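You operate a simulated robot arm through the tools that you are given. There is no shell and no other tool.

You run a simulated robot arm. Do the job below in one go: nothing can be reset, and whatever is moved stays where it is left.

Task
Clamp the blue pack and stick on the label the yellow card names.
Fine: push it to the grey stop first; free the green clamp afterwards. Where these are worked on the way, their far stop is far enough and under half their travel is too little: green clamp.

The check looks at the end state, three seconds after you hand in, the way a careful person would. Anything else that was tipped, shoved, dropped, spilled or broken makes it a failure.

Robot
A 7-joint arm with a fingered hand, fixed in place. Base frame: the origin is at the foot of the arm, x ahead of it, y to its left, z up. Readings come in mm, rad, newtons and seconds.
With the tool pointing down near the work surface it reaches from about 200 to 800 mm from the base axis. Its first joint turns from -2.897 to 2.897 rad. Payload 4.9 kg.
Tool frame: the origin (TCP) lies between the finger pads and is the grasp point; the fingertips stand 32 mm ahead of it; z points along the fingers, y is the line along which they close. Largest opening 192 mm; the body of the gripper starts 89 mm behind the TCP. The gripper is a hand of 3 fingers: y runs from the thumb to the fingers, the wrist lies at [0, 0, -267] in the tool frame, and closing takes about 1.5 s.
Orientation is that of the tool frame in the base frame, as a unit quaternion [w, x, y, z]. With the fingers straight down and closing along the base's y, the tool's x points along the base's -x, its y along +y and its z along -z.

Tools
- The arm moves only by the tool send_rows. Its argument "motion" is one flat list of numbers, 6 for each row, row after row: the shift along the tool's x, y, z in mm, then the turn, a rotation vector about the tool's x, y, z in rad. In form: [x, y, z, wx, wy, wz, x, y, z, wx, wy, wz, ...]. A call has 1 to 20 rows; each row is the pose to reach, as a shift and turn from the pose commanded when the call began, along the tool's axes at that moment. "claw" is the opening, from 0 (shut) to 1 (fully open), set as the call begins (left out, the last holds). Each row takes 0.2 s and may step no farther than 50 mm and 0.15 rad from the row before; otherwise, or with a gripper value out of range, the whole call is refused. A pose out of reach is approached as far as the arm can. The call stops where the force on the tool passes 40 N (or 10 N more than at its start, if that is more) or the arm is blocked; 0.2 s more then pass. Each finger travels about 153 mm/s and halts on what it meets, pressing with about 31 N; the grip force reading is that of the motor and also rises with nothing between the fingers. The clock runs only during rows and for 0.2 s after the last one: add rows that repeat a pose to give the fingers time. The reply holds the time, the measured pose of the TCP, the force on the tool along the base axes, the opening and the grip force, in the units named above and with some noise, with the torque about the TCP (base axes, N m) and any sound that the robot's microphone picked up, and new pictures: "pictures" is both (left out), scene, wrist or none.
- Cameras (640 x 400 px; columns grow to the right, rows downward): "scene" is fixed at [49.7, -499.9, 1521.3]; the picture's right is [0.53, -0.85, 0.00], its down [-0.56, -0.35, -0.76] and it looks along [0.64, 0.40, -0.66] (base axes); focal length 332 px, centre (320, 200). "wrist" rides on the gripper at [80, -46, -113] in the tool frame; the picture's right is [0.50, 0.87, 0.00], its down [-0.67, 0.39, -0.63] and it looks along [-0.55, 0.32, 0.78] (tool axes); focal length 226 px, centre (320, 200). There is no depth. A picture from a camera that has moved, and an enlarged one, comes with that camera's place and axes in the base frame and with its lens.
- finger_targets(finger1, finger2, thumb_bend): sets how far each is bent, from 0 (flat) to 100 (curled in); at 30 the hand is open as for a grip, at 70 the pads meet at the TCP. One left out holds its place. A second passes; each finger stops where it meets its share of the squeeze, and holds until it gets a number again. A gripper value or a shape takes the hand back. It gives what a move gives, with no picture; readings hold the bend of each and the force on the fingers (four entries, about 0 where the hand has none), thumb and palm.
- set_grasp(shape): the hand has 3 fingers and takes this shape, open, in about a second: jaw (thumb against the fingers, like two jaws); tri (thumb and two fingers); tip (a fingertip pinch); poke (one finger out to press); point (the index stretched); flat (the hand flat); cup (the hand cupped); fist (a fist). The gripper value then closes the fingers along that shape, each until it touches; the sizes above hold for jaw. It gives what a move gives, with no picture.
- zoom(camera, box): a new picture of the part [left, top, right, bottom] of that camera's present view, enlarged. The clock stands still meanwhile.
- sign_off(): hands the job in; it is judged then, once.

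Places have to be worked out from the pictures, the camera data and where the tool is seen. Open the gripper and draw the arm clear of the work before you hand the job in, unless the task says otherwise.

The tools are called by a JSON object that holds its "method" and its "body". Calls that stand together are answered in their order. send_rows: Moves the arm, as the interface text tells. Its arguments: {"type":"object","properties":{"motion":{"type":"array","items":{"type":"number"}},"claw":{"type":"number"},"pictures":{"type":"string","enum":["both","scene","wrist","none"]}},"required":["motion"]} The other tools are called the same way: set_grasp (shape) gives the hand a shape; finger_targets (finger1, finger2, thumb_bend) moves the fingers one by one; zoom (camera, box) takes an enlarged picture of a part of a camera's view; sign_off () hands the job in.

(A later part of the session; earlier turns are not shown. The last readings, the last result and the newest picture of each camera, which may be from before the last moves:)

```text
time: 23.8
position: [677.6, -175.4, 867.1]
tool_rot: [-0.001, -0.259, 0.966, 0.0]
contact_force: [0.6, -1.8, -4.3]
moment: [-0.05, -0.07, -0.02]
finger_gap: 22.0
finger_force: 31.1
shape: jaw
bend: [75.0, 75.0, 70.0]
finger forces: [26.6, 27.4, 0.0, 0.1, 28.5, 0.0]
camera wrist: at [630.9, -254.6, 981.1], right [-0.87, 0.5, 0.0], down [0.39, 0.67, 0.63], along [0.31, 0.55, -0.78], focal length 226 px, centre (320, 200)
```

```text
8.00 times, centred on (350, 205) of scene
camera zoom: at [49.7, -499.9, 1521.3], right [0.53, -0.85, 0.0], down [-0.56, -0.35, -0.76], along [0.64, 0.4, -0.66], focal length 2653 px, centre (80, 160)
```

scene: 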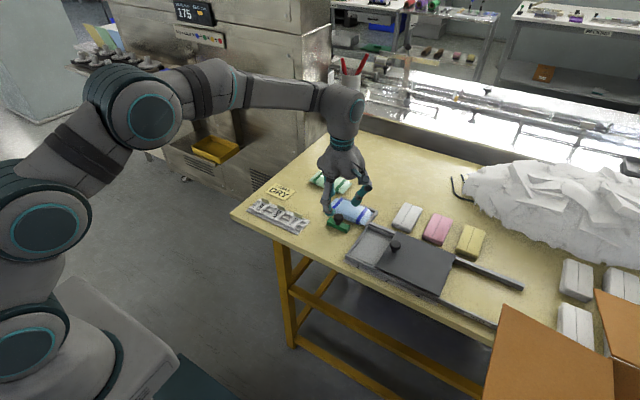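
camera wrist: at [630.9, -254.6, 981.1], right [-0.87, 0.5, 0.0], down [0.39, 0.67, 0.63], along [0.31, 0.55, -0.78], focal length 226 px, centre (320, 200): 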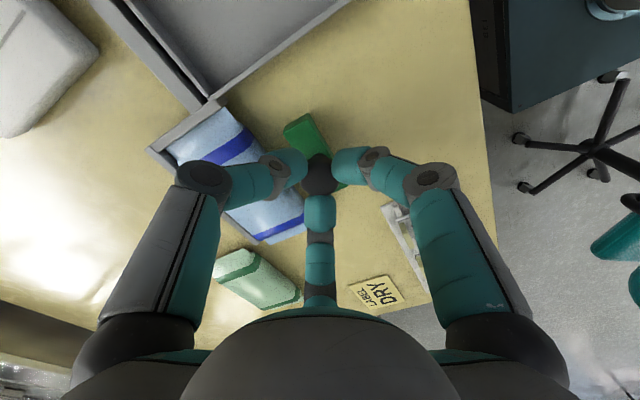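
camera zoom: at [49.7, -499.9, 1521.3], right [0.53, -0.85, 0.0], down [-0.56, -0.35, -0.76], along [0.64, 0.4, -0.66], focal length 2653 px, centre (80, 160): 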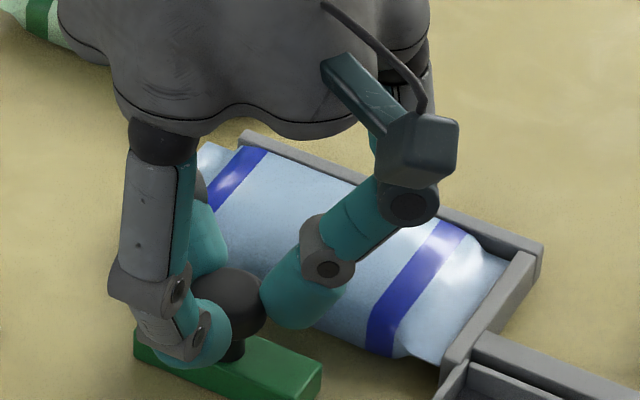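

The knob is held evenly by all three fingers. I'm sliding it +x toward the pack in small steps.

{"method": "send_rows", "body": {"motion": [-1.7, -1, 0, 0, 0, 0, -4.3, -2.5, 0, 0, 0, 0, -6.9, -4, 0, 0, 0, 0, -9.5, -5.5, 0, 0, 0, 0, -12.1, -7, 0, 0, 0, 0, -14.7, -8.5, 0, 0, 0, 0, -14.7, -8.5, 0, 0, 0, 0], "pictures": "wrist"}}

{"method": "zoom", "body": {"camera": "scene", "box": [310, 180, 390, 230]}}

```text
time: 25.4
position: [693.3, -174.9, 866.6]
tool_rot: [-0.001, -0.259, 0.966, 0.001]
contact_force: [0.4, -6.5, -10.1]
moment: [-0.18, -0.05, -0.09]
finger_gap: 21.8
finger_force: 30.9
shape: jaw
bend: [75.0, 75.0, 70.0]
finger forces: [26.0, 26.2, 0.1, 0.0, 32.1, 0.1]
camera wrist: at [647.2, -254.2, 981.4], right [-0.87, 0.5, 0.0], down [0.39, 0.67, 0.63], along [0.31, 0.55, -0.78], focal length 226 px, centre (320, 200)
```

wrist: 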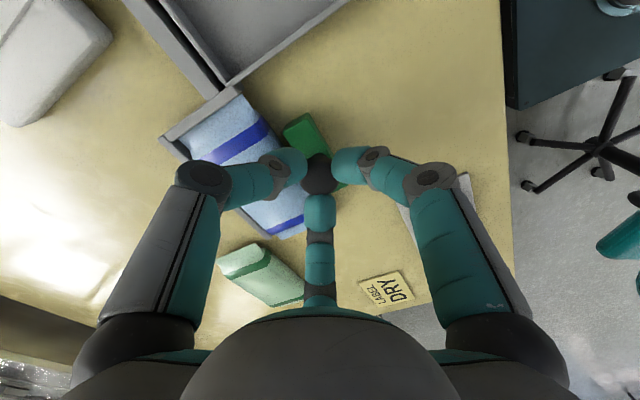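

```text
8.00 times, centred on (350, 205) of scene
camera zoom: at [49.7, -499.9, 1521.3], right [0.53, -0.85, 0.0], down [-0.56, -0.35, -0.76], along [0.64, 0.4, -0.66], focal length 2653 px, centre (80, 160)
```

zoom: 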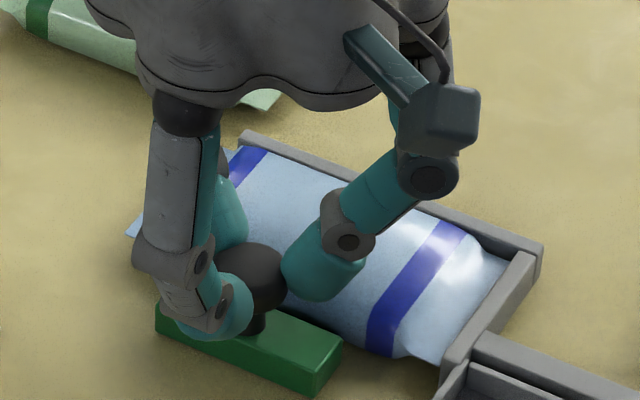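

The clamp slides freely with the tool (x force ≈0). I'm continuing in smaller steps toward the pack.

{"method": "send_rows", "body": {"motion": [-1.7, -1, 0, 0, 0, 0, -3.5, -2, 0, 0, 0, 0, -5.2, -3, 0, 0, 0, 0, -6.9, -4, 0, 0, 0, 0, -6.9, -4, 0, 0, 0, 0], "pictures": "none"}}

{"method": "zoom", "body": {"camera": "scene", "box": [310, 180, 390, 230]}}

```text
time: 26.6
position: [701.8, -175.4, 867.2]
tool_rot: [-0.001, -0.259, 0.966, 0.0]
contact_force: [-1.0, -2.7, -10.5]
moment: [-0.07, -0.06, -0.05]
finger_gap: 22.0
finger_force: 31.3
shape: jaw
bend: [75.0, 75.0, 70.0]
finger forces: [26.3, 27.7, 0.0, 0.1, 30.0, 0.1]
```

```text
8.00 times, centred on (350, 205) of scene
camera zoom: at [49.7, -499.9, 1521.3], right [0.53, -0.85, 0.0], down [-0.56, -0.35, -0.76], along [0.64, 0.4, -0.66], focal length 2653 px, centre (80, 160)
```

zoom: 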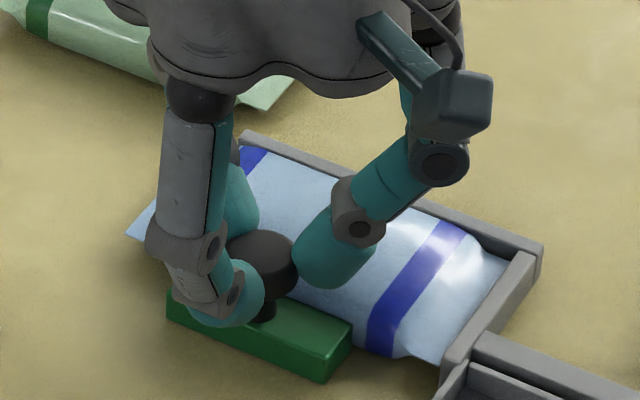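

24 mm travelled and the bar is close to the pack. I'm continuing in 1.5 mm steps while watching the x force.

{"method": "send_rows", "body": {"motion": [-1.3, -0.75, 0, 0, 0, 0, -2.6, -1.5, 0, 0, 0, 0, -3.9, -2.25, 0, 0, 0, 0, -3.9, -2.25, 0, 0, 0, 0], "pictures": "none"}}

{"method": "zoom", "body": {"camera": "scene", "box": [310, 180, 390, 230]}}

```text
time: 27.6
position: [706.6, -174.6, 866.4]
tool_rot: [-0.001, -0.259, 0.966, 0.0]
contact_force: [-12.0, -4.4, -7.2]
moment: [-0.14, 0.27, -0.13]
finger_gap: 21.9
finger_force: 30.8
shape: jaw
bend: [75.0, 75.0, 70.0]
finger forces: [31.5, 26.6, 0.0, 0.1, 29.3, 0.1]
```

```text
8.00 times, centred on (350, 205) of scene
camera zoom: at [49.7, -499.9, 1521.3], right [0.53, -0.85, 0.0], down [-0.56, -0.35, -0.76], along [0.64, 0.4, -0.66], focal length 2653 px, centre (80, 160)
```

zoom: 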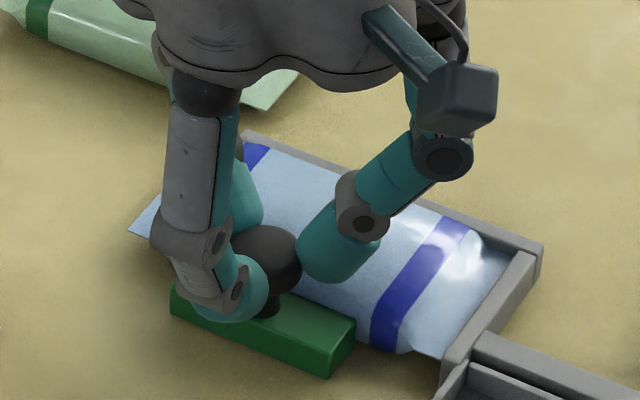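

Resistance of 12 N shows the clamp is now pressing on the pack or has reached its far stop. I'll press 1.5 mm more to be sure it is fully seated.

{"method": "send_rows", "body": {"motion": [-0.65, -0.38, 0, 0, 0, 0, -1.3, -0.75, 0, 0, 0, 0, -1.3, -0.75, 0, 0, 0, 0], "pictures": "none"}}

```text
time: 28.4
position: [706.4, -174.9, 867.0]
tool_rot: [-0.002, -0.258, 0.966, 0.001]
contact_force: [-21.5, -6.4, -4.4]
moment: [-0.18, 0.56, -0.16]
finger_gap: 21.7
finger_force: 31.5
shape: jaw
bend: [75.0, 75.0, 70.0]
finger forces: [34.3, 26.2, 0.1, 0.0, 28.1, 0.0]
```

Fully seated: 21 N with no further travel. I'll relax the command by 1.5 mm, open slightly and lift straight up, then check that the clamp stays in place.

{"method": "send_rows", "body": {"motion": [1.3, 0.75, 0, 0, 0, 0, 1.3, 0.75, 0, 0, 0, 0], "pictures": "none"}}

{"method": "send_rows", "body": {"motion": [0, 0, 0, 0, 0, 0, 0, 0, 0, 0, 0, 0, 0, 0, 0, 0, 0, 0], "claw": 0.24, "pictures": "none"}}

{"method": "send_rows", "body": {"motion": [0, 0, -15, 0, 0, 0, 0, 0, -50, 0, 0, 0, 0, 0, -90, 0, 0, 0, 0, 0, -90, 0, 0, 0], "pictures": "both"}}

{"method": "zoom", "body": {"camera": "scene", "box": [310, 180, 390, 230]}}

```text
time: 29.0
position: [706.7, -175.0, 866.3]
tool_rot: [0.0, -0.259, 0.966, 0.0]
contact_force: [-11.3, -8.9, -14.3]
moment: [-0.21, 0.31, -0.18]
finger_gap: 22.1
finger_force: 31.4
shape: jaw
bend: [75.0, 75.0, 70.0]
finger forces: [28.3, 25.8, 0.0, 0.0, 31.9, 0.1]
```

```text
time: 29.8
position: [707.0, -174.2, 869.3]
tool_rot: [0.002, -0.26, 0.966, -0.002]
contact_force: [0.0, 0.0, 0.3]
moment: [0.01, 0.02, 0.02]
finger_gap: 46.1
finger_force: 0.1
shape: jaw
bend: [78.0, 78.0, 70.0]
finger forces: [0.1, 0.1, 0.1, 0.1, 0.1, 0.0]
```

```text
time: 30.8
position: [707.0, -174.1, 958.4]
tool_rot: [0.0, -0.26, 0.966, 0.0]
contact_force: [-0.5, -0.2, 0.5]
moment: [-0.01, 0.0, 0.02]
finger_gap: 46.0
finger_force: 0.0
shape: jaw
bend: [78.0, 78.0, 70.0]
finger forces: [0.1, 0.0, 0.0, 0.0, 0.0, 0.0]
camera wrist: at [660.9, -253.7, 1071.9], right [-0.87, 0.5, 0.0], down [0.39, 0.67, 0.63], along [0.32, 0.55, -0.78], focal length 226 px, centre (320, 200)
```

scene: 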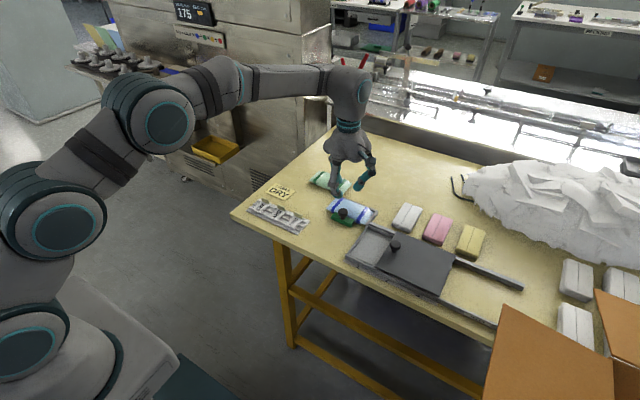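
wrist: 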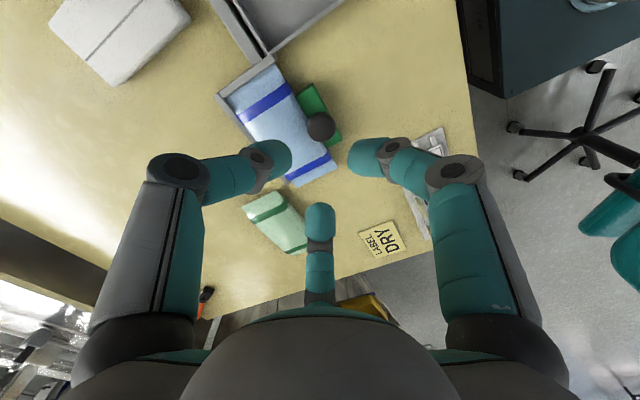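

```text
8.00 times, centred on (350, 205) of scene
camera zoom: at [49.7, -499.9, 1521.3], right [0.53, -0.85, 0.0], down [-0.56, -0.35, -0.76], along [0.64, 0.4, -0.66], focal length 2653 px, centre (80, 160)
```

zoom: 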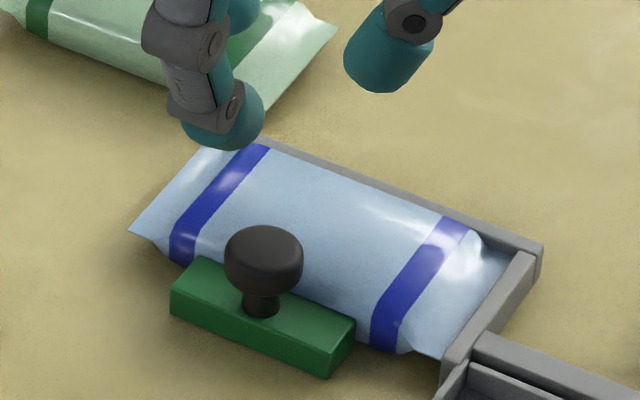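

The clamp holds the pack firmly against the fence. Next is the label: I'm moving above the DRY tab (≈(635,7)) while yawing to 90°, so the thumb is on the +x side and the two fingers on the label side.

{"method": "send_rows", "body": {"motion": [-4.3, 27.4, 1, 0, 0, -0.15, -8.6, 54.8, 2, 0, 0, -0.3, -12.8, 82, 3, 0, 0, -0.45, -17.1, 109.5, 4, 0, 0, -0.6, -21.4, 137, 5, 0, 0, -0.75, -25.6, 164, 6, 0, 0, -0.9, -29.9, 191.7, 8, 0, 0, -1.047, -29.9, 191.7, 8, 0, 0, -1.047], "claw": 0.6, "pictures": "both"}}

{"method": "zoom", "body": {"camera": "wrist", "box": [240, 100, 400, 200]}}

{"method": "zoom", "body": {"camera": "scene", "box": [240, 180, 320, 240]}}

```text
time: 32.6
position: [637.4, 10.9, 948.2]
tool_rot: [-0.002, -0.706, 0.708, -0.001]
contact_force: [0.0, 0.1, 0.8]
moment: [0.0, 0.02, -0.01]
finger_gap: 114.7
finger_force: 0.1
shape: jaw
bend: [32.0, 32.0, 70.0]
finger forces: [0.0, 0.0, 0.0, 0.0, 0.0, 0.0]
camera wrist: at [682.1, -69.2, 1062.7], right [-0.87, -0.5, 0.0], down [-0.39, 0.67, 0.63], along [-0.31, 0.55, -0.78], focal length 226 px, centre (320, 200)
```

scene: 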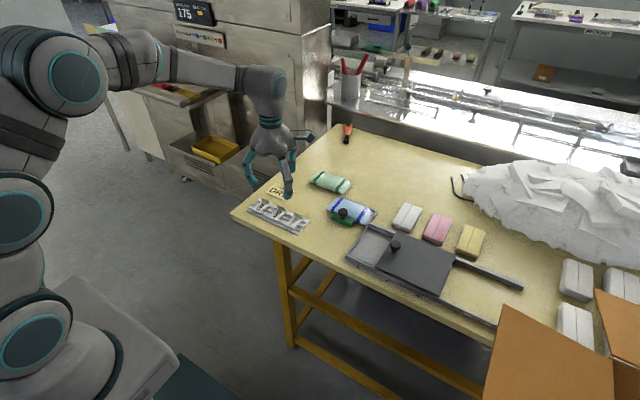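
wrist: 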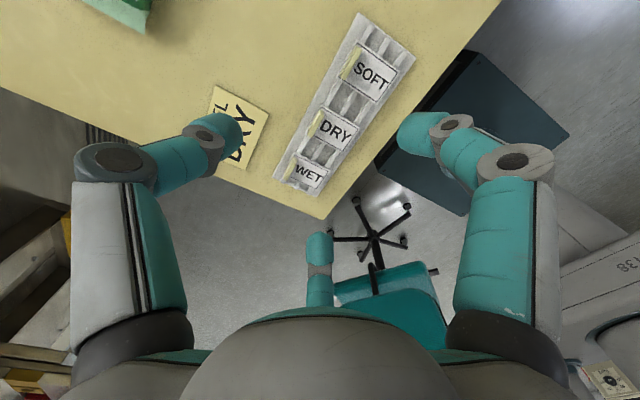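

```text
4.00 times, centred on (320, 150) of wrist
camera zoom: at [682.1, -69.2, 1062.7], right [-0.87, -0.5, 0.0], down [-0.39, 0.67, 0.63], along [-0.31, 0.55, -0.78], focal length 904 px, centre (320, 400)
```

zoom: 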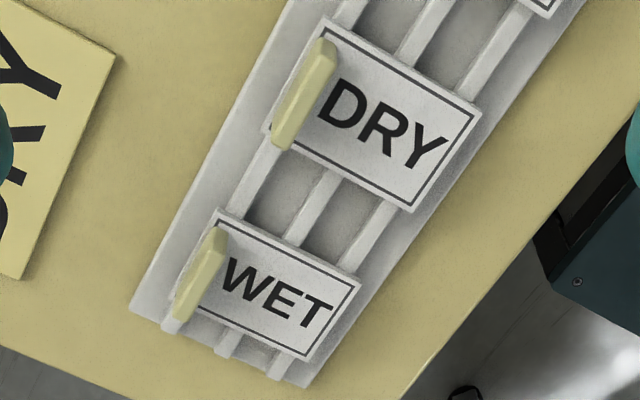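

```text
6.67 times, centred on (280, 210) of scene
camera zoom: at [49.7, -499.9, 1521.3], right [0.53, -0.85, 0.0], down [-0.56, -0.35, -0.76], along [0.64, 0.4, -0.66], focal length 2211 px, centre (587, 133)
```

zoom: 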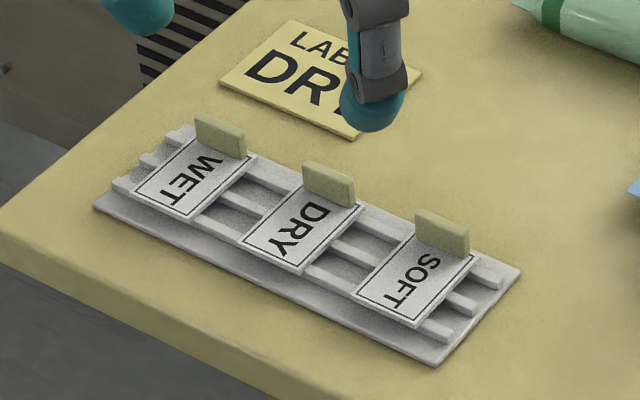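

The DRY label is at x 596–645, y -9–26, and its tab (25 mm wide, ~6 mm thick) is centred near (641.5,9), z 818–833. I'll offset the TCP 5 mm toward the label so thumb and fingers touch together, narrow the hand to 0.2 and descend to just above the tab first.

{"method": "send_rows", "body": {"motion": [2, 0.9, 20, 0, 0, 0, 2, 0.9, 45, 0, 0, 0, 2, 0.9, 65, 0, 0, 0, 2, 0.9, 75, 0, 0, 0, 2, 0.9, 75, 0, 0, 0], "claw": 0.22, "pictures": "both"}}

{"method": "zoom", "body": {"camera": "wrist", "box": [240, 110, 400, 210]}}

{"method": "zoom", "body": {"camera": "scene", "box": [240, 180, 320, 240]}}

```text
time: 33.8
position: [636.4, 5.8, 874.4]
tool_rot: [-0.002, -0.705, 0.709, -0.001]
contact_force: [0.6, 0.3, -0.6]
moment: [0.01, 0.0, 0.0]
finger_gap: 42.6
finger_force: 0.0
shape: jaw
bend: [78.0, 78.0, 70.0]
finger forces: [0.0, 0.0, 0.1, 0.0, 0.0, 0.1]
camera wrist: at [681.8, -72.8, 989.2], right [-0.87, -0.5, 0.0], down [-0.39, 0.68, 0.63], along [-0.31, 0.54, -0.78], focal length 226 px, centre (320, 200)
```

scene: 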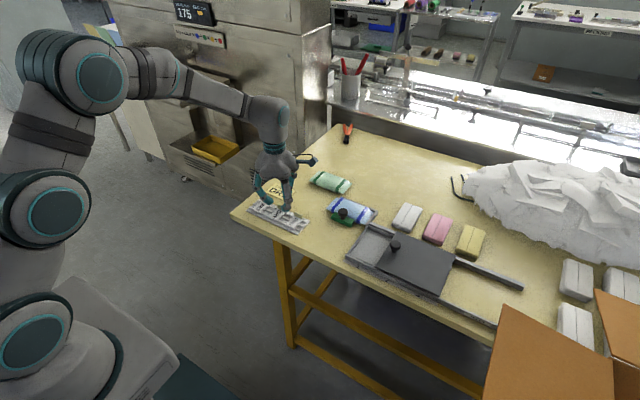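
wrist: 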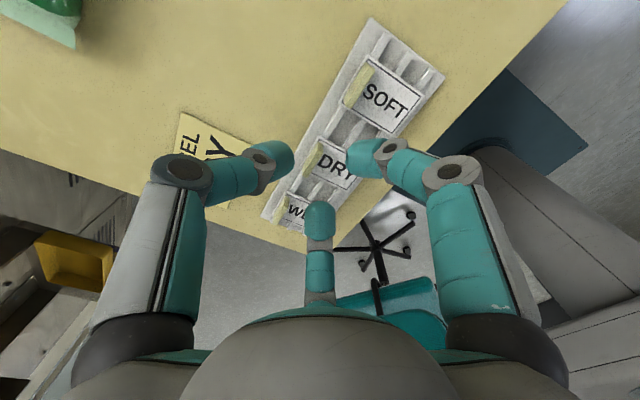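

```text
4.00 times, centred on (320, 160) of wrist
camera zoom: at [681.8, -72.8, 989.2], right [-0.87, -0.5, 0.0], down [-0.39, 0.68, 0.63], along [-0.31, 0.54, -0.78], focal length 904 px, centre (320, 360)
```

zoom: 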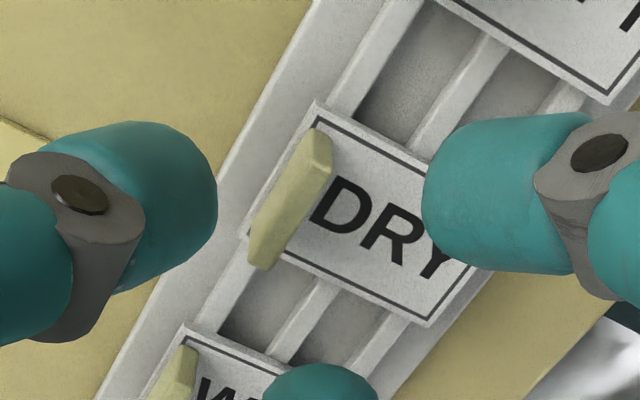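

```text
6.67 times, centred on (280, 210) of scene
camera zoom: at [49.7, -499.9, 1521.3], right [0.53, -0.85, 0.0], down [-0.56, -0.35, -0.76], along [0.64, 0.4, -0.66], focal length 2211 px, centre (587, 133)
```

zoom: 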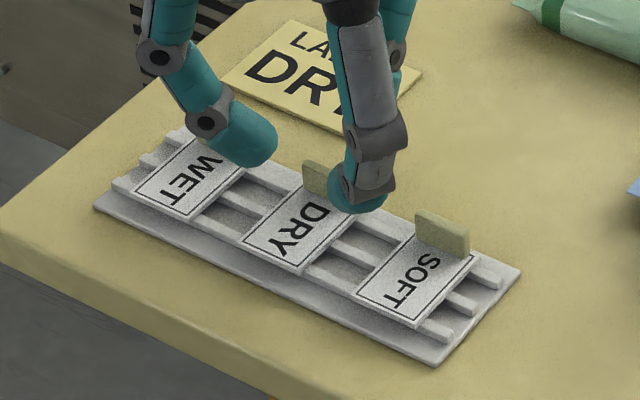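

The fingers straddle the tab cleanly; the tab centre is (642,9), so I shift about 1–2 mm and go lower, to tip height ≈824, then check.

{"method": "send_rows", "body": {"motion": [-1.6, -1.2, 6, 0, 0, 0, -1.6, -1.2, 12, 0, 0, 0, -1.6, -1.2, 17, 0, 0, 0, -1.6, -1.2, 17, 0, 0, 0], "pictures": "wrist"}}

{"method": "zoom", "body": {"camera": "scene", "box": [240, 180, 320, 240]}}

{"method": "zoom", "body": {"camera": "wrist", "box": [240, 110, 400, 210]}}

```text
time: 34.8
position: [637.1, 6.9, 856.3]
tool_rot: [-0.002, -0.706, 0.708, -0.002]
contact_force: [-0.3, -0.1, 1.3]
moment: [0.01, 0.0, -0.05]
finger_gap: 43.0
finger_force: 0.1
shape: jaw
bend: [78.0, 78.0, 70.0]
finger forces: [0.1, 0.0, 0.0, 0.0, 0.0, 0.0]
camera wrist: at [681.8, -72.8, 972.0], right [-0.87, -0.5, 0.0], down [-0.39, 0.68, 0.63], along [-0.31, 0.54, -0.78], focal length 226 px, centre (320, 200)
```

wrist: 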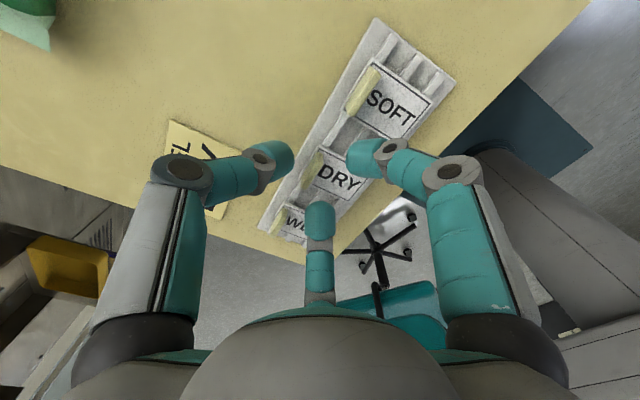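

```text
6.67 times, centred on (280, 210) of scene
camera zoom: at [49.7, -499.9, 1521.3], right [0.53, -0.85, 0.0], down [-0.56, -0.35, -0.76], along [0.64, 0.4, -0.66], focal length 2211 px, centre (587, 133)
```

zoom: 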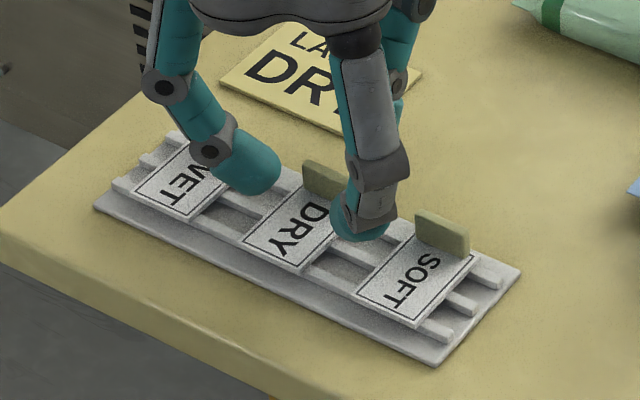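

```text
4.00 times, centred on (320, 160) of wrist
camera zoom: at [681.8, -72.8, 972.0], right [-0.87, -0.5, 0.0], down [-0.39, 0.68, 0.63], along [-0.31, 0.54, -0.78], focal length 904 px, centre (320, 360)
```

zoom: 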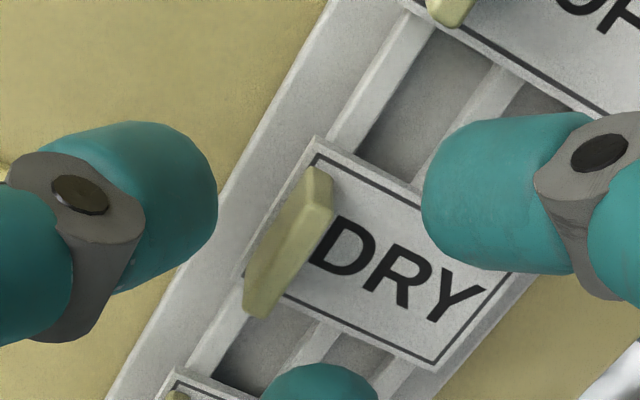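

Tips are about at z≈824, straddling the tab. I'm lowering 3 mm more with a 1–2 mm centring shift, then closing in a first step to gap ≈20 mm.

{"method": "send_rows", "body": {"motion": [-1.6, -1.2, 3, 0, 0, 0, -1.6, -1.2, 3, 0, 0, 0], "pictures": "none"}}

{"method": "send_rows", "body": {"motion": [0, 0, 0, 0, 0, 0, 0, 0, 0, 0, 0, 0], "claw": 0.12, "pictures": "wrist"}}

{"method": "zoom", "body": {"camera": "wrist", "box": [240, 110, 400, 210]}}

{"method": "zoom", "body": {"camera": "scene", "box": [240, 180, 320, 240]}}

```text
time: 35.4
position: [638.3, 7.4, 853.4]
tool_rot: [-0.002, -0.706, 0.709, -0.002]
contact_force: [0.1, -0.1, -1.0]
moment: [-0.02, 0.05, -0.02]
finger_gap: 42.5
finger_force: 0.0
shape: jaw
bend: [78.0, 78.0, 70.0]
finger forces: [0.0, 0.0, 0.1, 0.0, 0.0, 0.0]
```

```text
time: 36.0
position: [637.7, 6.4, 854.8]
tool_rot: [-0.002, -0.706, 0.708, -0.001]
contact_force: [-0.3, -0.7, 0.8]
moment: [0.01, 0.02, 0.02]
finger_gap: 23.1
finger_force: 0.0
shape: jaw
bend: [75.0, 75.0, 70.0]
finger forces: [0.1, 0.1, 0.1, 0.0, 0.0, 0.1]
camera wrist: at [683.0, -71.6, 968.4], right [-0.87, -0.5, 0.0], down [-0.39, 0.68, 0.63], along [-0.31, 0.54, -0.78], focal length 226 px, centre (320, 200)
```

wrist: 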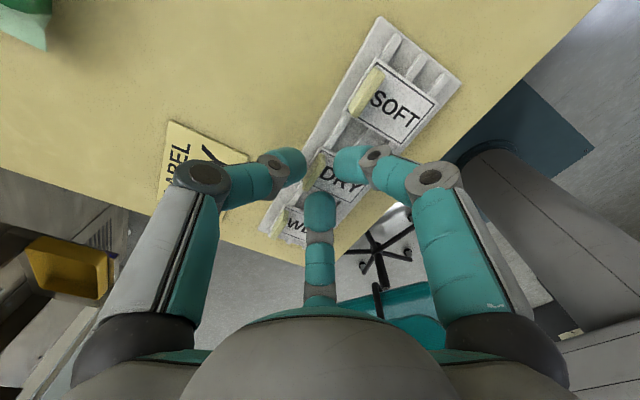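

```text
4.00 times, centred on (320, 160) of wrist
camera zoom: at [683.0, -71.6, 968.4], right [-0.87, -0.5, 0.0], down [-0.39, 0.68, 0.63], along [-0.31, 0.54, -0.78], focal length 904 px, centre (320, 360)
```

zoom: 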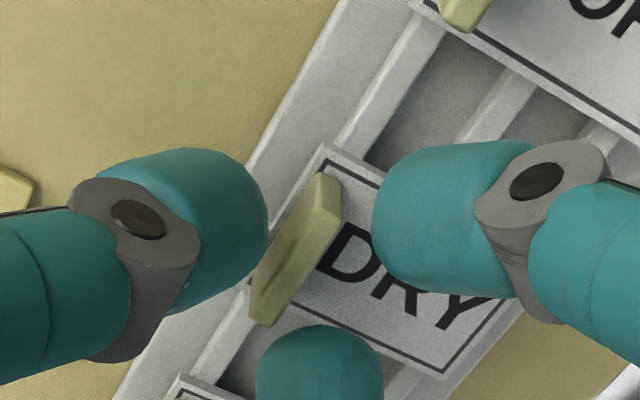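

```text
6.67 times, centred on (280, 210) of scene
camera zoom: at [49.7, -499.9, 1521.3], right [0.53, -0.85, 0.0], down [-0.56, -0.35, -0.76], along [0.64, 0.4, -0.66], focal length 2211 px, centre (587, 133)
```

zoom: 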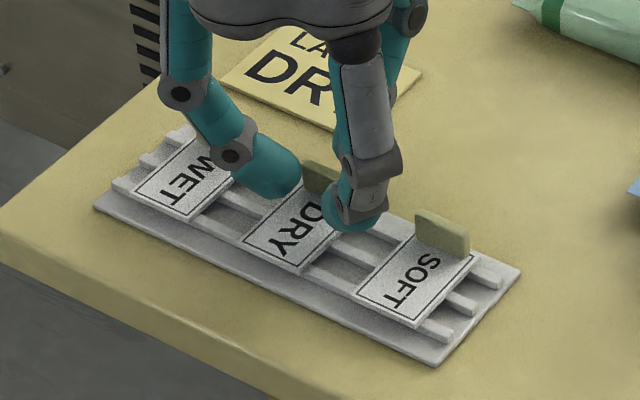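

Thumb and fingers are well placed around the tab with no contact yet. I'm closing further so they pinch it.

{"method": "send_rows", "body": {"motion": [0, 0, 0, 0, 0, 0, 0, 0, 0, 0, 0, 0, 0, 0, 0, 0, 0, 0], "claw": 0.05, "pictures": "wrist"}}

{"method": "zoom", "body": {"camera": "wrist", "box": [240, 110, 400, 210]}}

{"method": "zoom", "body": {"camera": "scene", "box": [240, 180, 320, 240]}}

```text
time: 36.8
position: [638.4, 7.8, 855.5]
tool_rot: [-0.001, -0.706, 0.708, -0.004]
contact_force: [1.1, -0.4, 11.7]
moment: [0.02, -0.1, 0.0]
finger_gap: 5.9
finger_force: 31.3
shape: jaw
bend: [72.0, 72.0, 71.0]
finger forces: [0.1, 0.0, 0.0, 0.1, 0.1, 0.1]
camera wrist: at [683.6, -71.5, 970.0], right [-0.87, -0.5, 0.0], down [-0.39, 0.68, 0.63], along [-0.31, 0.54, -0.78], focal length 226 px, centre (320, 200)
```

wrist: 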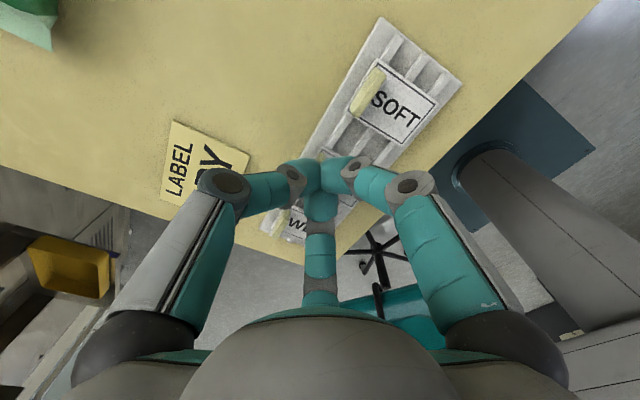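

```text
4.00 times, centred on (320, 160) of wrist
camera zoom: at [683.6, -71.5, 970.0], right [-0.87, -0.5, 0.0], down [-0.39, 0.68, 0.63], along [-0.31, 0.54, -0.78], focal length 904 px, centre (320, 360)
```

zoom: 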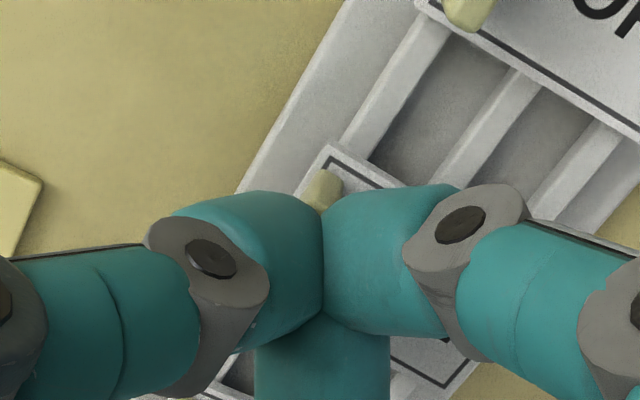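

```text
6.67 times, centred on (280, 210) of scene
camera zoom: at [49.7, -499.9, 1521.3], right [0.53, -0.85, 0.0], down [-0.56, -0.35, -0.76], along [0.64, 0.4, -0.66], focal length 2211 px, centre (587, 133)
```

zoom: 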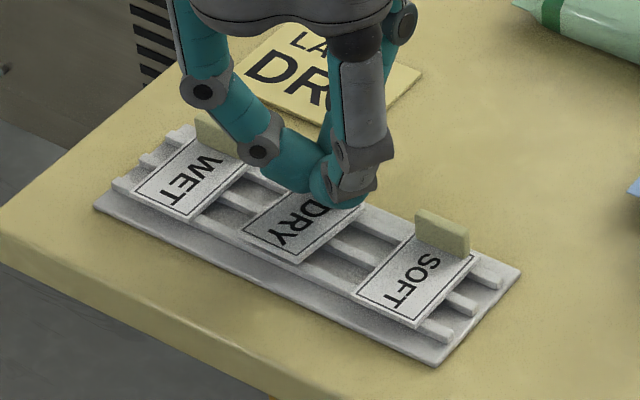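

On closing the tips dropped and pressed on the label (12 N upward) rather than pinching the tab. I'll reopen a little, raise 5 mm and look at whether the label moved.

{"method": "send_rows", "body": {"motion": [0, 0, 0, 0, 0, 0, 0, 0, -3, 0, 0, 0, 0, 0, -5, 0, 0, 0, 0, 0, -5, 0, 0, 0], "claw": 0.22, "pictures": "wrist"}}

{"method": "zoom", "body": {"camera": "wrist", "box": [240, 110, 400, 210]}}

{"method": "zoom", "body": {"camera": "scene", "box": [240, 180, 320, 240]}}

```text
time: 37.8
position: [637.9, 8.0, 857.7]
tool_rot: [-0.002, -0.706, 0.709, -0.002]
contact_force: [-0.7, 0.1, 0.3]
moment: [0.02, -0.01, -0.02]
finger_gap: 41.9
finger_force: 0.0
shape: jaw
bend: [78.0, 78.0, 70.0]
finger forces: [0.0, 0.0, 0.0, 0.1, 0.1, 0.1]
camera wrist: at [682.8, -71.8, 973.0], right [-0.87, -0.5, 0.0], down [-0.39, 0.68, 0.63], along [-0.31, 0.54, -0.78], focal length 226 px, centre (320, 200)
```

wrist: 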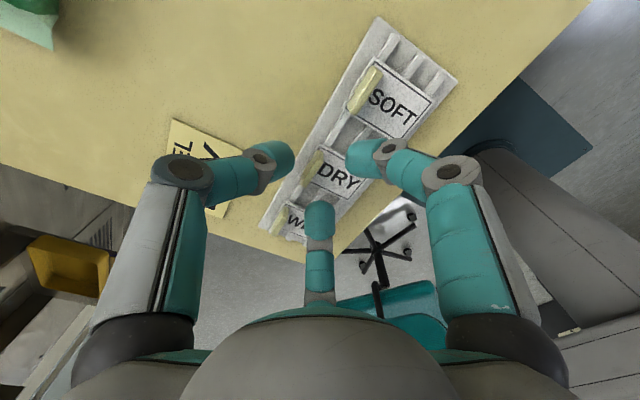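

```text
4.00 times, centred on (320, 160) of wrist
camera zoom: at [682.8, -71.8, 973.0], right [-0.87, -0.5, 0.0], down [-0.39, 0.68, 0.63], along [-0.31, 0.54, -0.78], focal length 904 px, centre (320, 360)
```

zoom: 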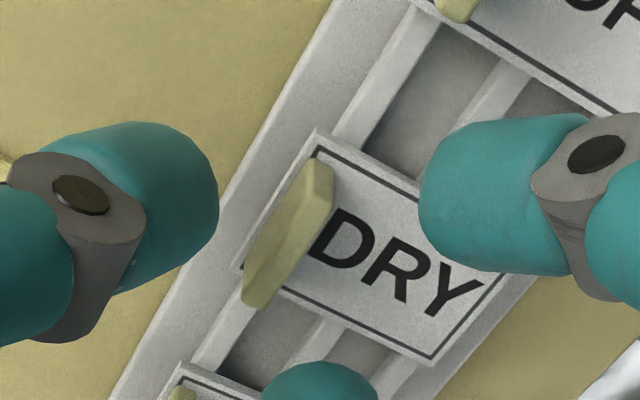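

```text
6.67 times, centred on (280, 210) of scene
camera zoom: at [49.7, -499.9, 1521.3], right [0.53, -0.85, 0.0], down [-0.56, -0.35, -0.76], along [0.64, 0.4, -0.66], focal length 2211 px, centre (587, 133)
```

zoom: 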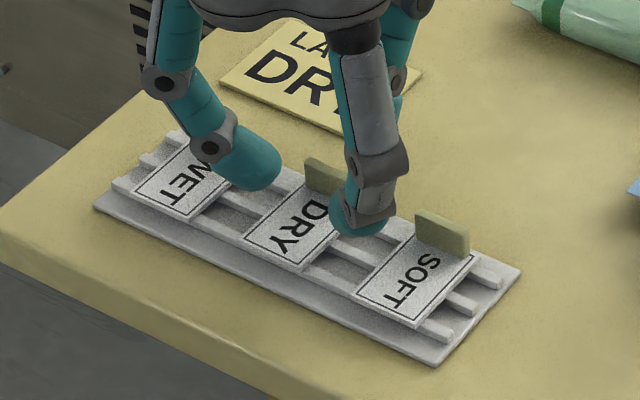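

The label is still seated in place. From this height (5 mm higher than before) I'll close again and check whether the tips pinch the tab without pressing down.

{"method": "send_rows", "body": {"motion": [0, 0, 0, 0, 0, 0, 0, 0, 0, 0, 0, 0, 0, 0, 0, 0, 0, 0, 0, 0, 0, 0, 0, 0], "claw": 0.05, "pictures": "none"}}

{"method": "zoom", "body": {"camera": "wrist", "box": [240, 110, 400, 210]}}

{"method": "zoom", "body": {"camera": "scene", "box": [260, 190, 300, 220]}}

```text
time: 38.8
position: [638.4, 6.2, 858.9]
tool_rot: [-0.001, -0.705, 0.709, -0.002]
contact_force: [0.4, 1.0, -0.4]
moment: [0.02, 0.0, 0.01]
finger_gap: 9.8
finger_force: 0.1
shape: jaw
bend: [72.0, 72.0, 70.0]
finger forces: [0.0, 0.1, 0.0, 0.0, 0.0, 0.0]
```

```text
4.00 times, centred on (320, 160) of wrist
camera zoom: at [682.9, -71.8, 973.2], right [-0.87, -0.5, 0.0], down [-0.39, 0.68, 0.63], along [-0.31, 0.54, -0.78], focal length 904 px, centre (320, 360)
```

zoom: 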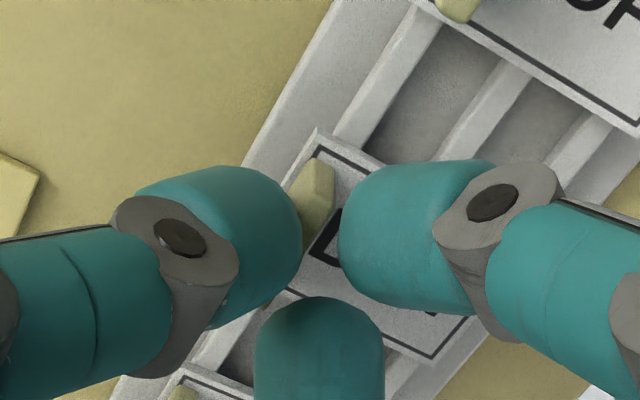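

```text
13.33 times, centred on (280, 205) of scene
camera zoom: at [49.7, -499.9, 1521.3], right [0.53, -0.85, 0.0], down [-0.56, -0.35, -0.76], along [0.64, 0.4, -0.66], focal length 4422 px, centre (853, 133)
```

zoom: 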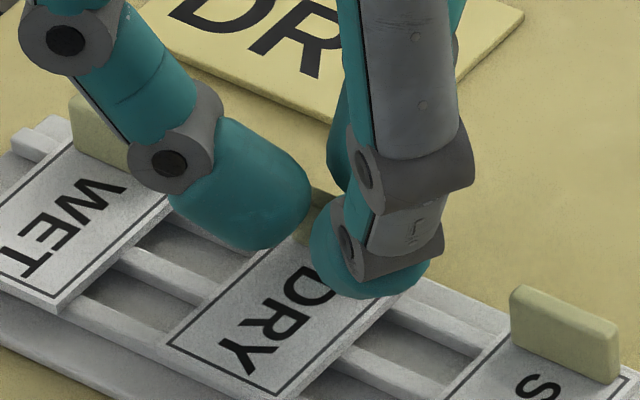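

Now no contact force and the tab sits neatly between thumb and finger tips. I'm closing fully to pinch it.

{"method": "send_rows", "body": {"motion": [0, 0, 0, 0, 0, 0, 0, 0, 0, 0, 0, 0, 0, 0, 0, 0, 0, 0, 0, 0, 0, 0, 0, 0], "claw": 0.0, "pictures": "none"}}

{"method": "zoom", "body": {"camera": "wrist", "box": [240, 110, 400, 210]}}

{"method": "zoom", "body": {"camera": "scene", "box": [260, 190, 300, 220]}}

```text
time: 39.8
position: [639.3, 7.4, 859.2]
tool_rot: [-0.001, -0.706, 0.708, -0.003]
contact_force: [0.0, -1.2, 3.3]
moment: [-0.05, -0.01, 0.0]
finger_gap: 0.0
finger_force: 30.5
shape: jaw
bend: [70.0, 70.0, 70.0]
finger forces: [0.0, 0.0, 0.0, 0.0, 0.1, 0.0]
```

```text
4.00 times, centred on (320, 160) of wrist
camera zoom: at [683.0, -71.8, 973.6], right [-0.87, -0.5, 0.0], down [-0.39, 0.68, 0.63], along [-0.31, 0.54, -0.78], focal length 904 px, centre (320, 360)
```

zoom: 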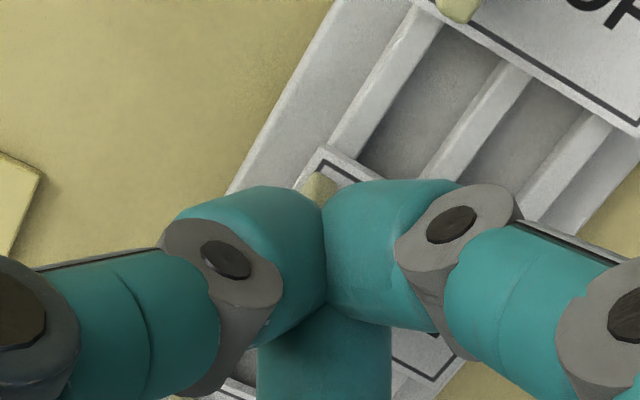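

```text
13.33 times, centred on (280, 205) of scene
camera zoom: at [49.7, -499.9, 1521.3], right [0.53, -0.85, 0.0], down [-0.56, -0.35, -0.76], along [0.64, 0.4, -0.66], focal length 4422 px, centre (853, 133)
```

zoom: 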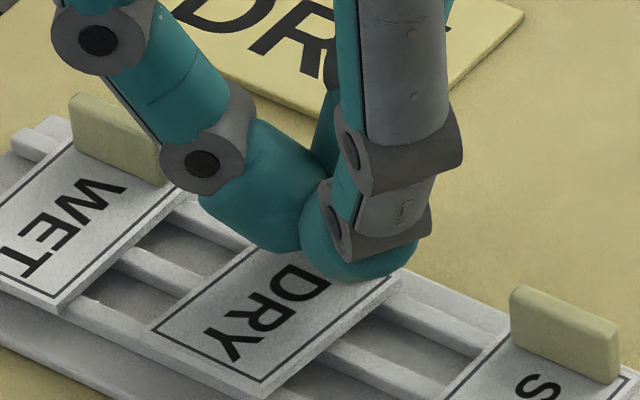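

The tips slid closed above the tab, because slanted, rounded fingertips meet higher than expected; the label is only slightly nudged. I'll open, rise and test the "tip" and "tri" pinches in free air.

{"method": "send_rows", "body": {"motion": [0, 0, 0, 0, 0, 0, 0, 0, -20, 0, 0, 0, 0, 0, -50, 0, 0, 0, 0, 0, -70, 0, 0, 0, 0, 0, -70, 0, 0, 0], "claw": 0.22, "pictures": "wrist"}}

{"method": "zoom", "body": {"camera": "wrist", "box": [240, 110, 400, 210]}}

{"method": "zoom", "body": {"camera": "scene", "box": [240, 180, 320, 240]}}

```text
time: 41.0
position: [638.6, 4.5, 928.6]
tool_rot: [-0.003, -0.704, 0.71, -0.002]
contact_force: [-0.1, 0.6, 0.3]
moment: [0.01, 0.02, 0.01]
finger_gap: 41.7
finger_force: 0.0
shape: jaw
bend: [77.0, 77.0, 70.0]
finger forces: [0.0, 0.0, 0.1, 0.0, 0.0, 0.0]
camera wrist: at [683.6, -73.6, 1042.9], right [-0.87, -0.49, 0.0], down [-0.38, 0.68, 0.63], along [-0.31, 0.54, -0.78], focal length 226 px, centre (320, 200)
```

wrist: 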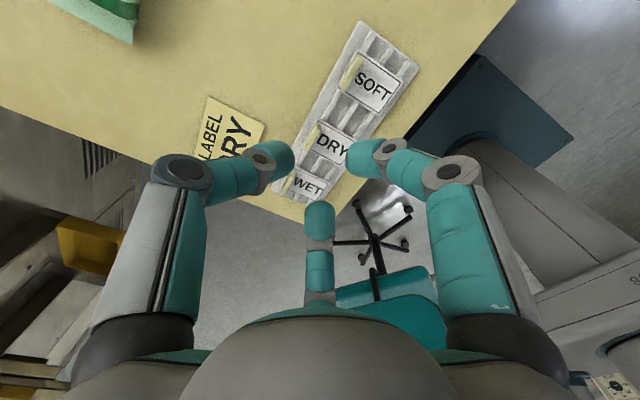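

```text
4.00 times, centred on (320, 160) of wrist
camera zoom: at [683.6, -73.6, 1042.9], right [-0.87, -0.49, 0.0], down [-0.38, 0.68, 0.63], along [-0.31, 0.54, -0.78], focal length 904 px, centre (320, 360)
```

zoom: 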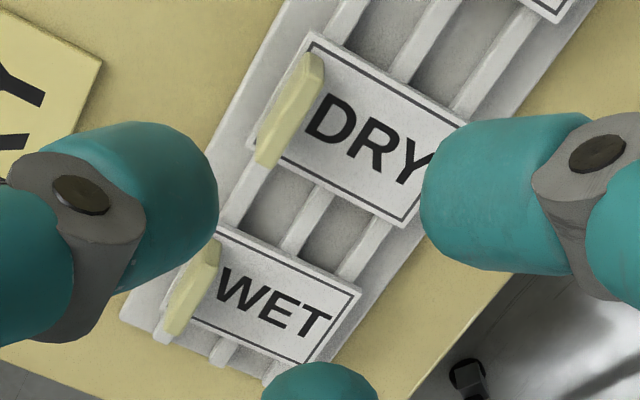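

```text
6.67 times, centred on (280, 210) of scene
camera zoom: at [49.7, -499.9, 1521.3], right [0.53, -0.85, 0.0], down [-0.56, -0.35, -0.76], along [0.64, 0.4, -0.66], focal length 2211 px, centre (587, 133)
```

zoom: 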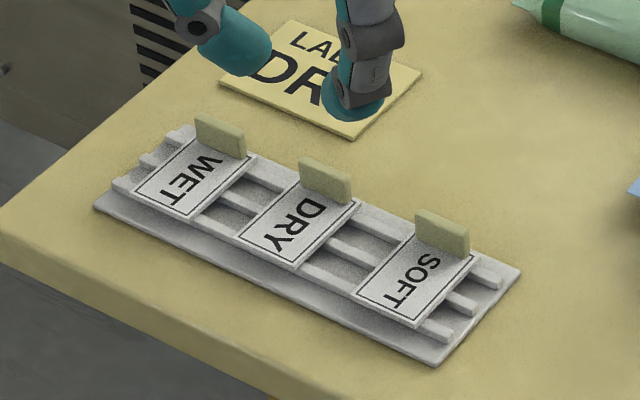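

The DRY label has shifted only a couple of millimetres and still sits properly. I'm testing the tip shape closing here in free air.

{"method": "set_grasp", "body": {"shape": "tip"}}

{"method": "send_rows", "body": {"motion": [0, 0, 0, 0, 0, 0, 0, 0, 0, 0, 0, 0, 0, 0, 0, 0, 0, 0, 0, 0, 0, 0, 0, 0, 0, 0, 0, 0, 0, 0, 0, 0, 0, 0, 0, 0], "claw": 0.0, "pictures": "wrist"}}

{"method": "zoom", "body": {"camera": "scene", "box": [240, 130, 320, 190]}}

{"method": "set_grasp", "body": {"shape": "tri"}}

{"method": "send_rows", "body": {"motion": [0, 0, 0, 0, 0, 0, 0, 0, 0, 0, 0, 0, 0, 0, 0, 0, 0, 0, 0, 0, 0, 0, 0, 0, 0, 0, 0, 0, 0, 0, 0, 0, 0, 0, 0, 0], "claw": 0.0, "pictures": "wrist"}}

{"method": "zoom", "body": {"camera": "scene", "box": [240, 130, 320, 190]}}

```text
time: 41.9
position: [640.1, 5.2, 928.3]
tool_rot: [-0.001, -0.706, 0.709, -0.003]
contact_force: [0.0, -0.7, 0.6]
moment: [0.03, -0.01, 0.0]
finger_gap: 191.8
finger_force: 0.0
shape: tip
bend: [30.0, 30.0, 30.0]
finger forces: [0.0, 0.0, 0.1, 0.0, 0.0, 0.1]
```

```text
time: 43.3
position: [637.6, 5.0, 928.4]
tool_rot: [-0.002, -0.706, 0.709, -0.003]
contact_force: [0.1, 0.2, -0.2]
moment: [0.01, -0.01, 0.02]
finger_gap: 0.2
finger_force: 31.4
shape: tip
bend: [70.0, 70.0, 70.0]
finger forces: [0.0, 0.0, 0.0, 0.0, 0.1, 0.0]
camera wrist: at [683.7, -73.6, 1043.0], right [-0.87, -0.49, 0.0], down [-0.38, 0.68, 0.63], along [-0.31, 0.54, -0.78], focal length 226 px, centre (320, 200)
```

wrist: 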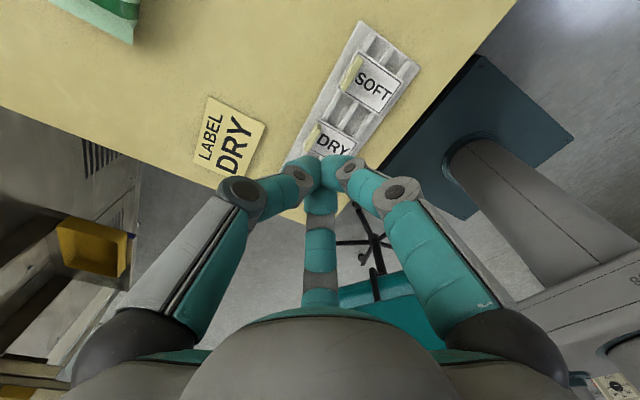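

```text
6.67 times, centred on (280, 160) of scene
camera zoom: at [49.7, -499.9, 1521.3], right [0.53, -0.85, 0.0], down [-0.56, -0.35, -0.76], along [0.64, 0.4, -0.66], focal length 2211 px, centre (587, 467)
```

zoom: 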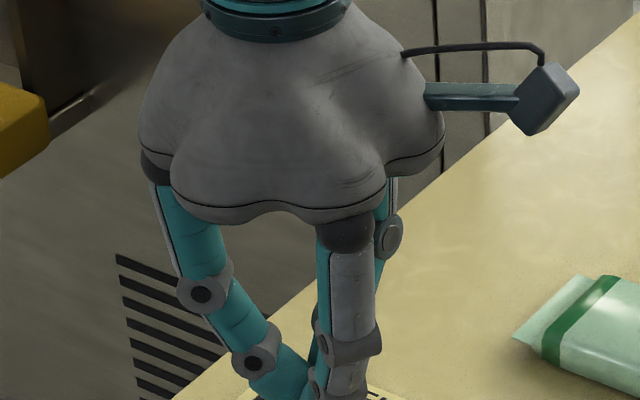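

```text
time: 44.2
position: [639.1, 5.6, 927.7]
tool_rot: [-0.002, -0.705, 0.709, -0.002]
contact_force: [0.1, 0.4, 0.6]
moment: [0.0, -0.01, 0.02]
finger_gap: 191.9
finger_force: 0.0
shape: tri
bend: [30.0, 30.0, 30.0]
finger forces: [0.0, 0.1, 0.0, 0.0, 0.0, 0.0]
```

```text
time: 45.6
position: [640.1, 5.3, 928.8]
tool_rot: [-0.003, -0.706, 0.709, -0.003]
contact_force: [0.1, 0.7, -0.1]
moment: [-0.02, -0.02, 0.01]
finger_gap: 0.1
finger_force: 31.2
shape: tri
bend: [70.0, 70.0, 70.0]
finger forces: [0.0, 0.0, 0.0, 0.0, 0.0, 0.0]
camera wrist: at [683.7, -73.6, 1043.0], right [-0.87, -0.49, 0.0], down [-0.38, 0.68, 0.63], along [-0.31, 0.54, -0.78], focal length 226 px, centre (320, 200)
```

wrist: 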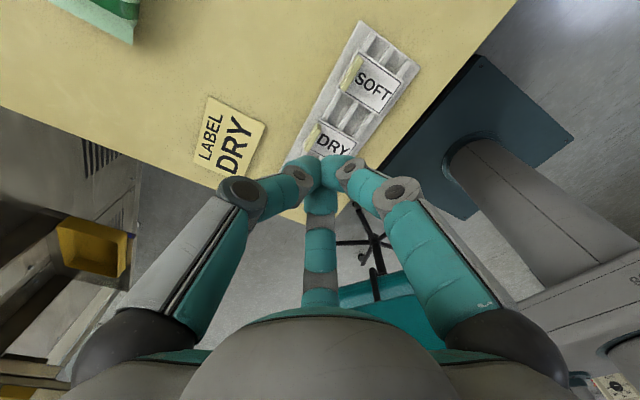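

```text
6.67 times, centred on (280, 160) of scene
camera zoom: at [49.7, -499.9, 1521.3], right [0.53, -0.85, 0.0], down [-0.56, -0.35, -0.76], along [0.64, 0.4, -0.66], focal length 2211 px, centre (587, 467)
```

zoom: 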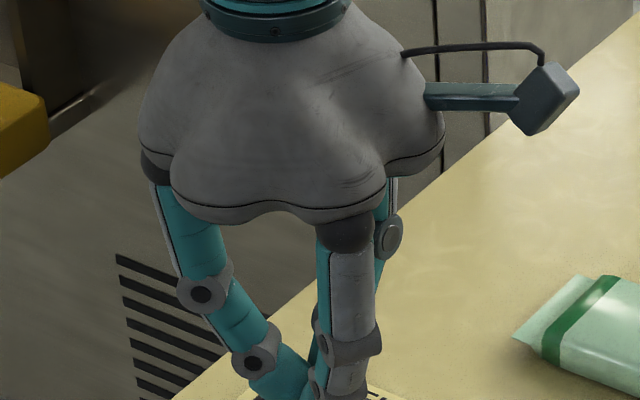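

All shapes share the same closed posture. I'll look at the closed fingertips from the scene camera to judge their real shape and height.

{"method": "zoom", "body": {"camera": "scene", "box": [256, 156, 304, 192]}}

{"method": "zoom", "body": {"camera": "wrist", "box": [270, 130, 370, 230]}}

```text
11.11 times, centred on (280, 174) of scene
camera zoom: at [49.7, -499.9, 1521.3], right [0.53, -0.85, 0.0], down [-0.56, -0.35, -0.76], along [0.64, 0.4, -0.66], focal length 3685 px, centre (764, 489)
```

zoom: 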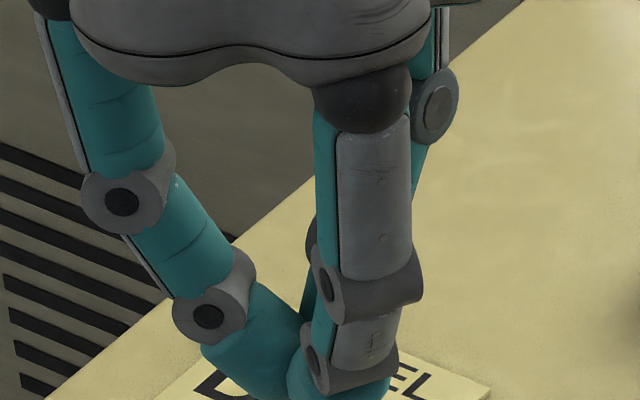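

```text
4.00 times, centred on (320, 180) of wrist
camera zoom: at [683.7, -73.6, 1043.0], right [-0.87, -0.49, 0.0], down [-0.38, 0.68, 0.63], along [-0.31, 0.54, -0.78], focal length 904 px, centre (320, 280)
```

zoom: 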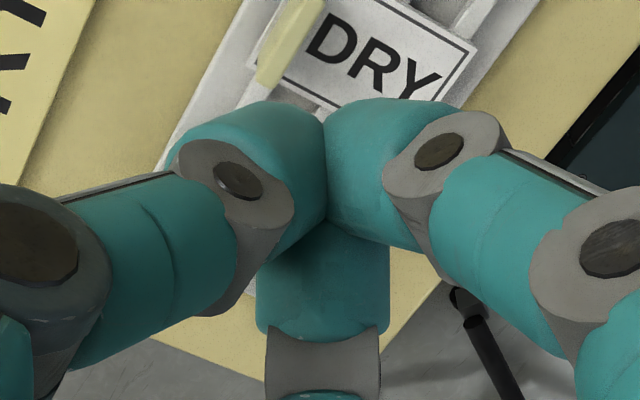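

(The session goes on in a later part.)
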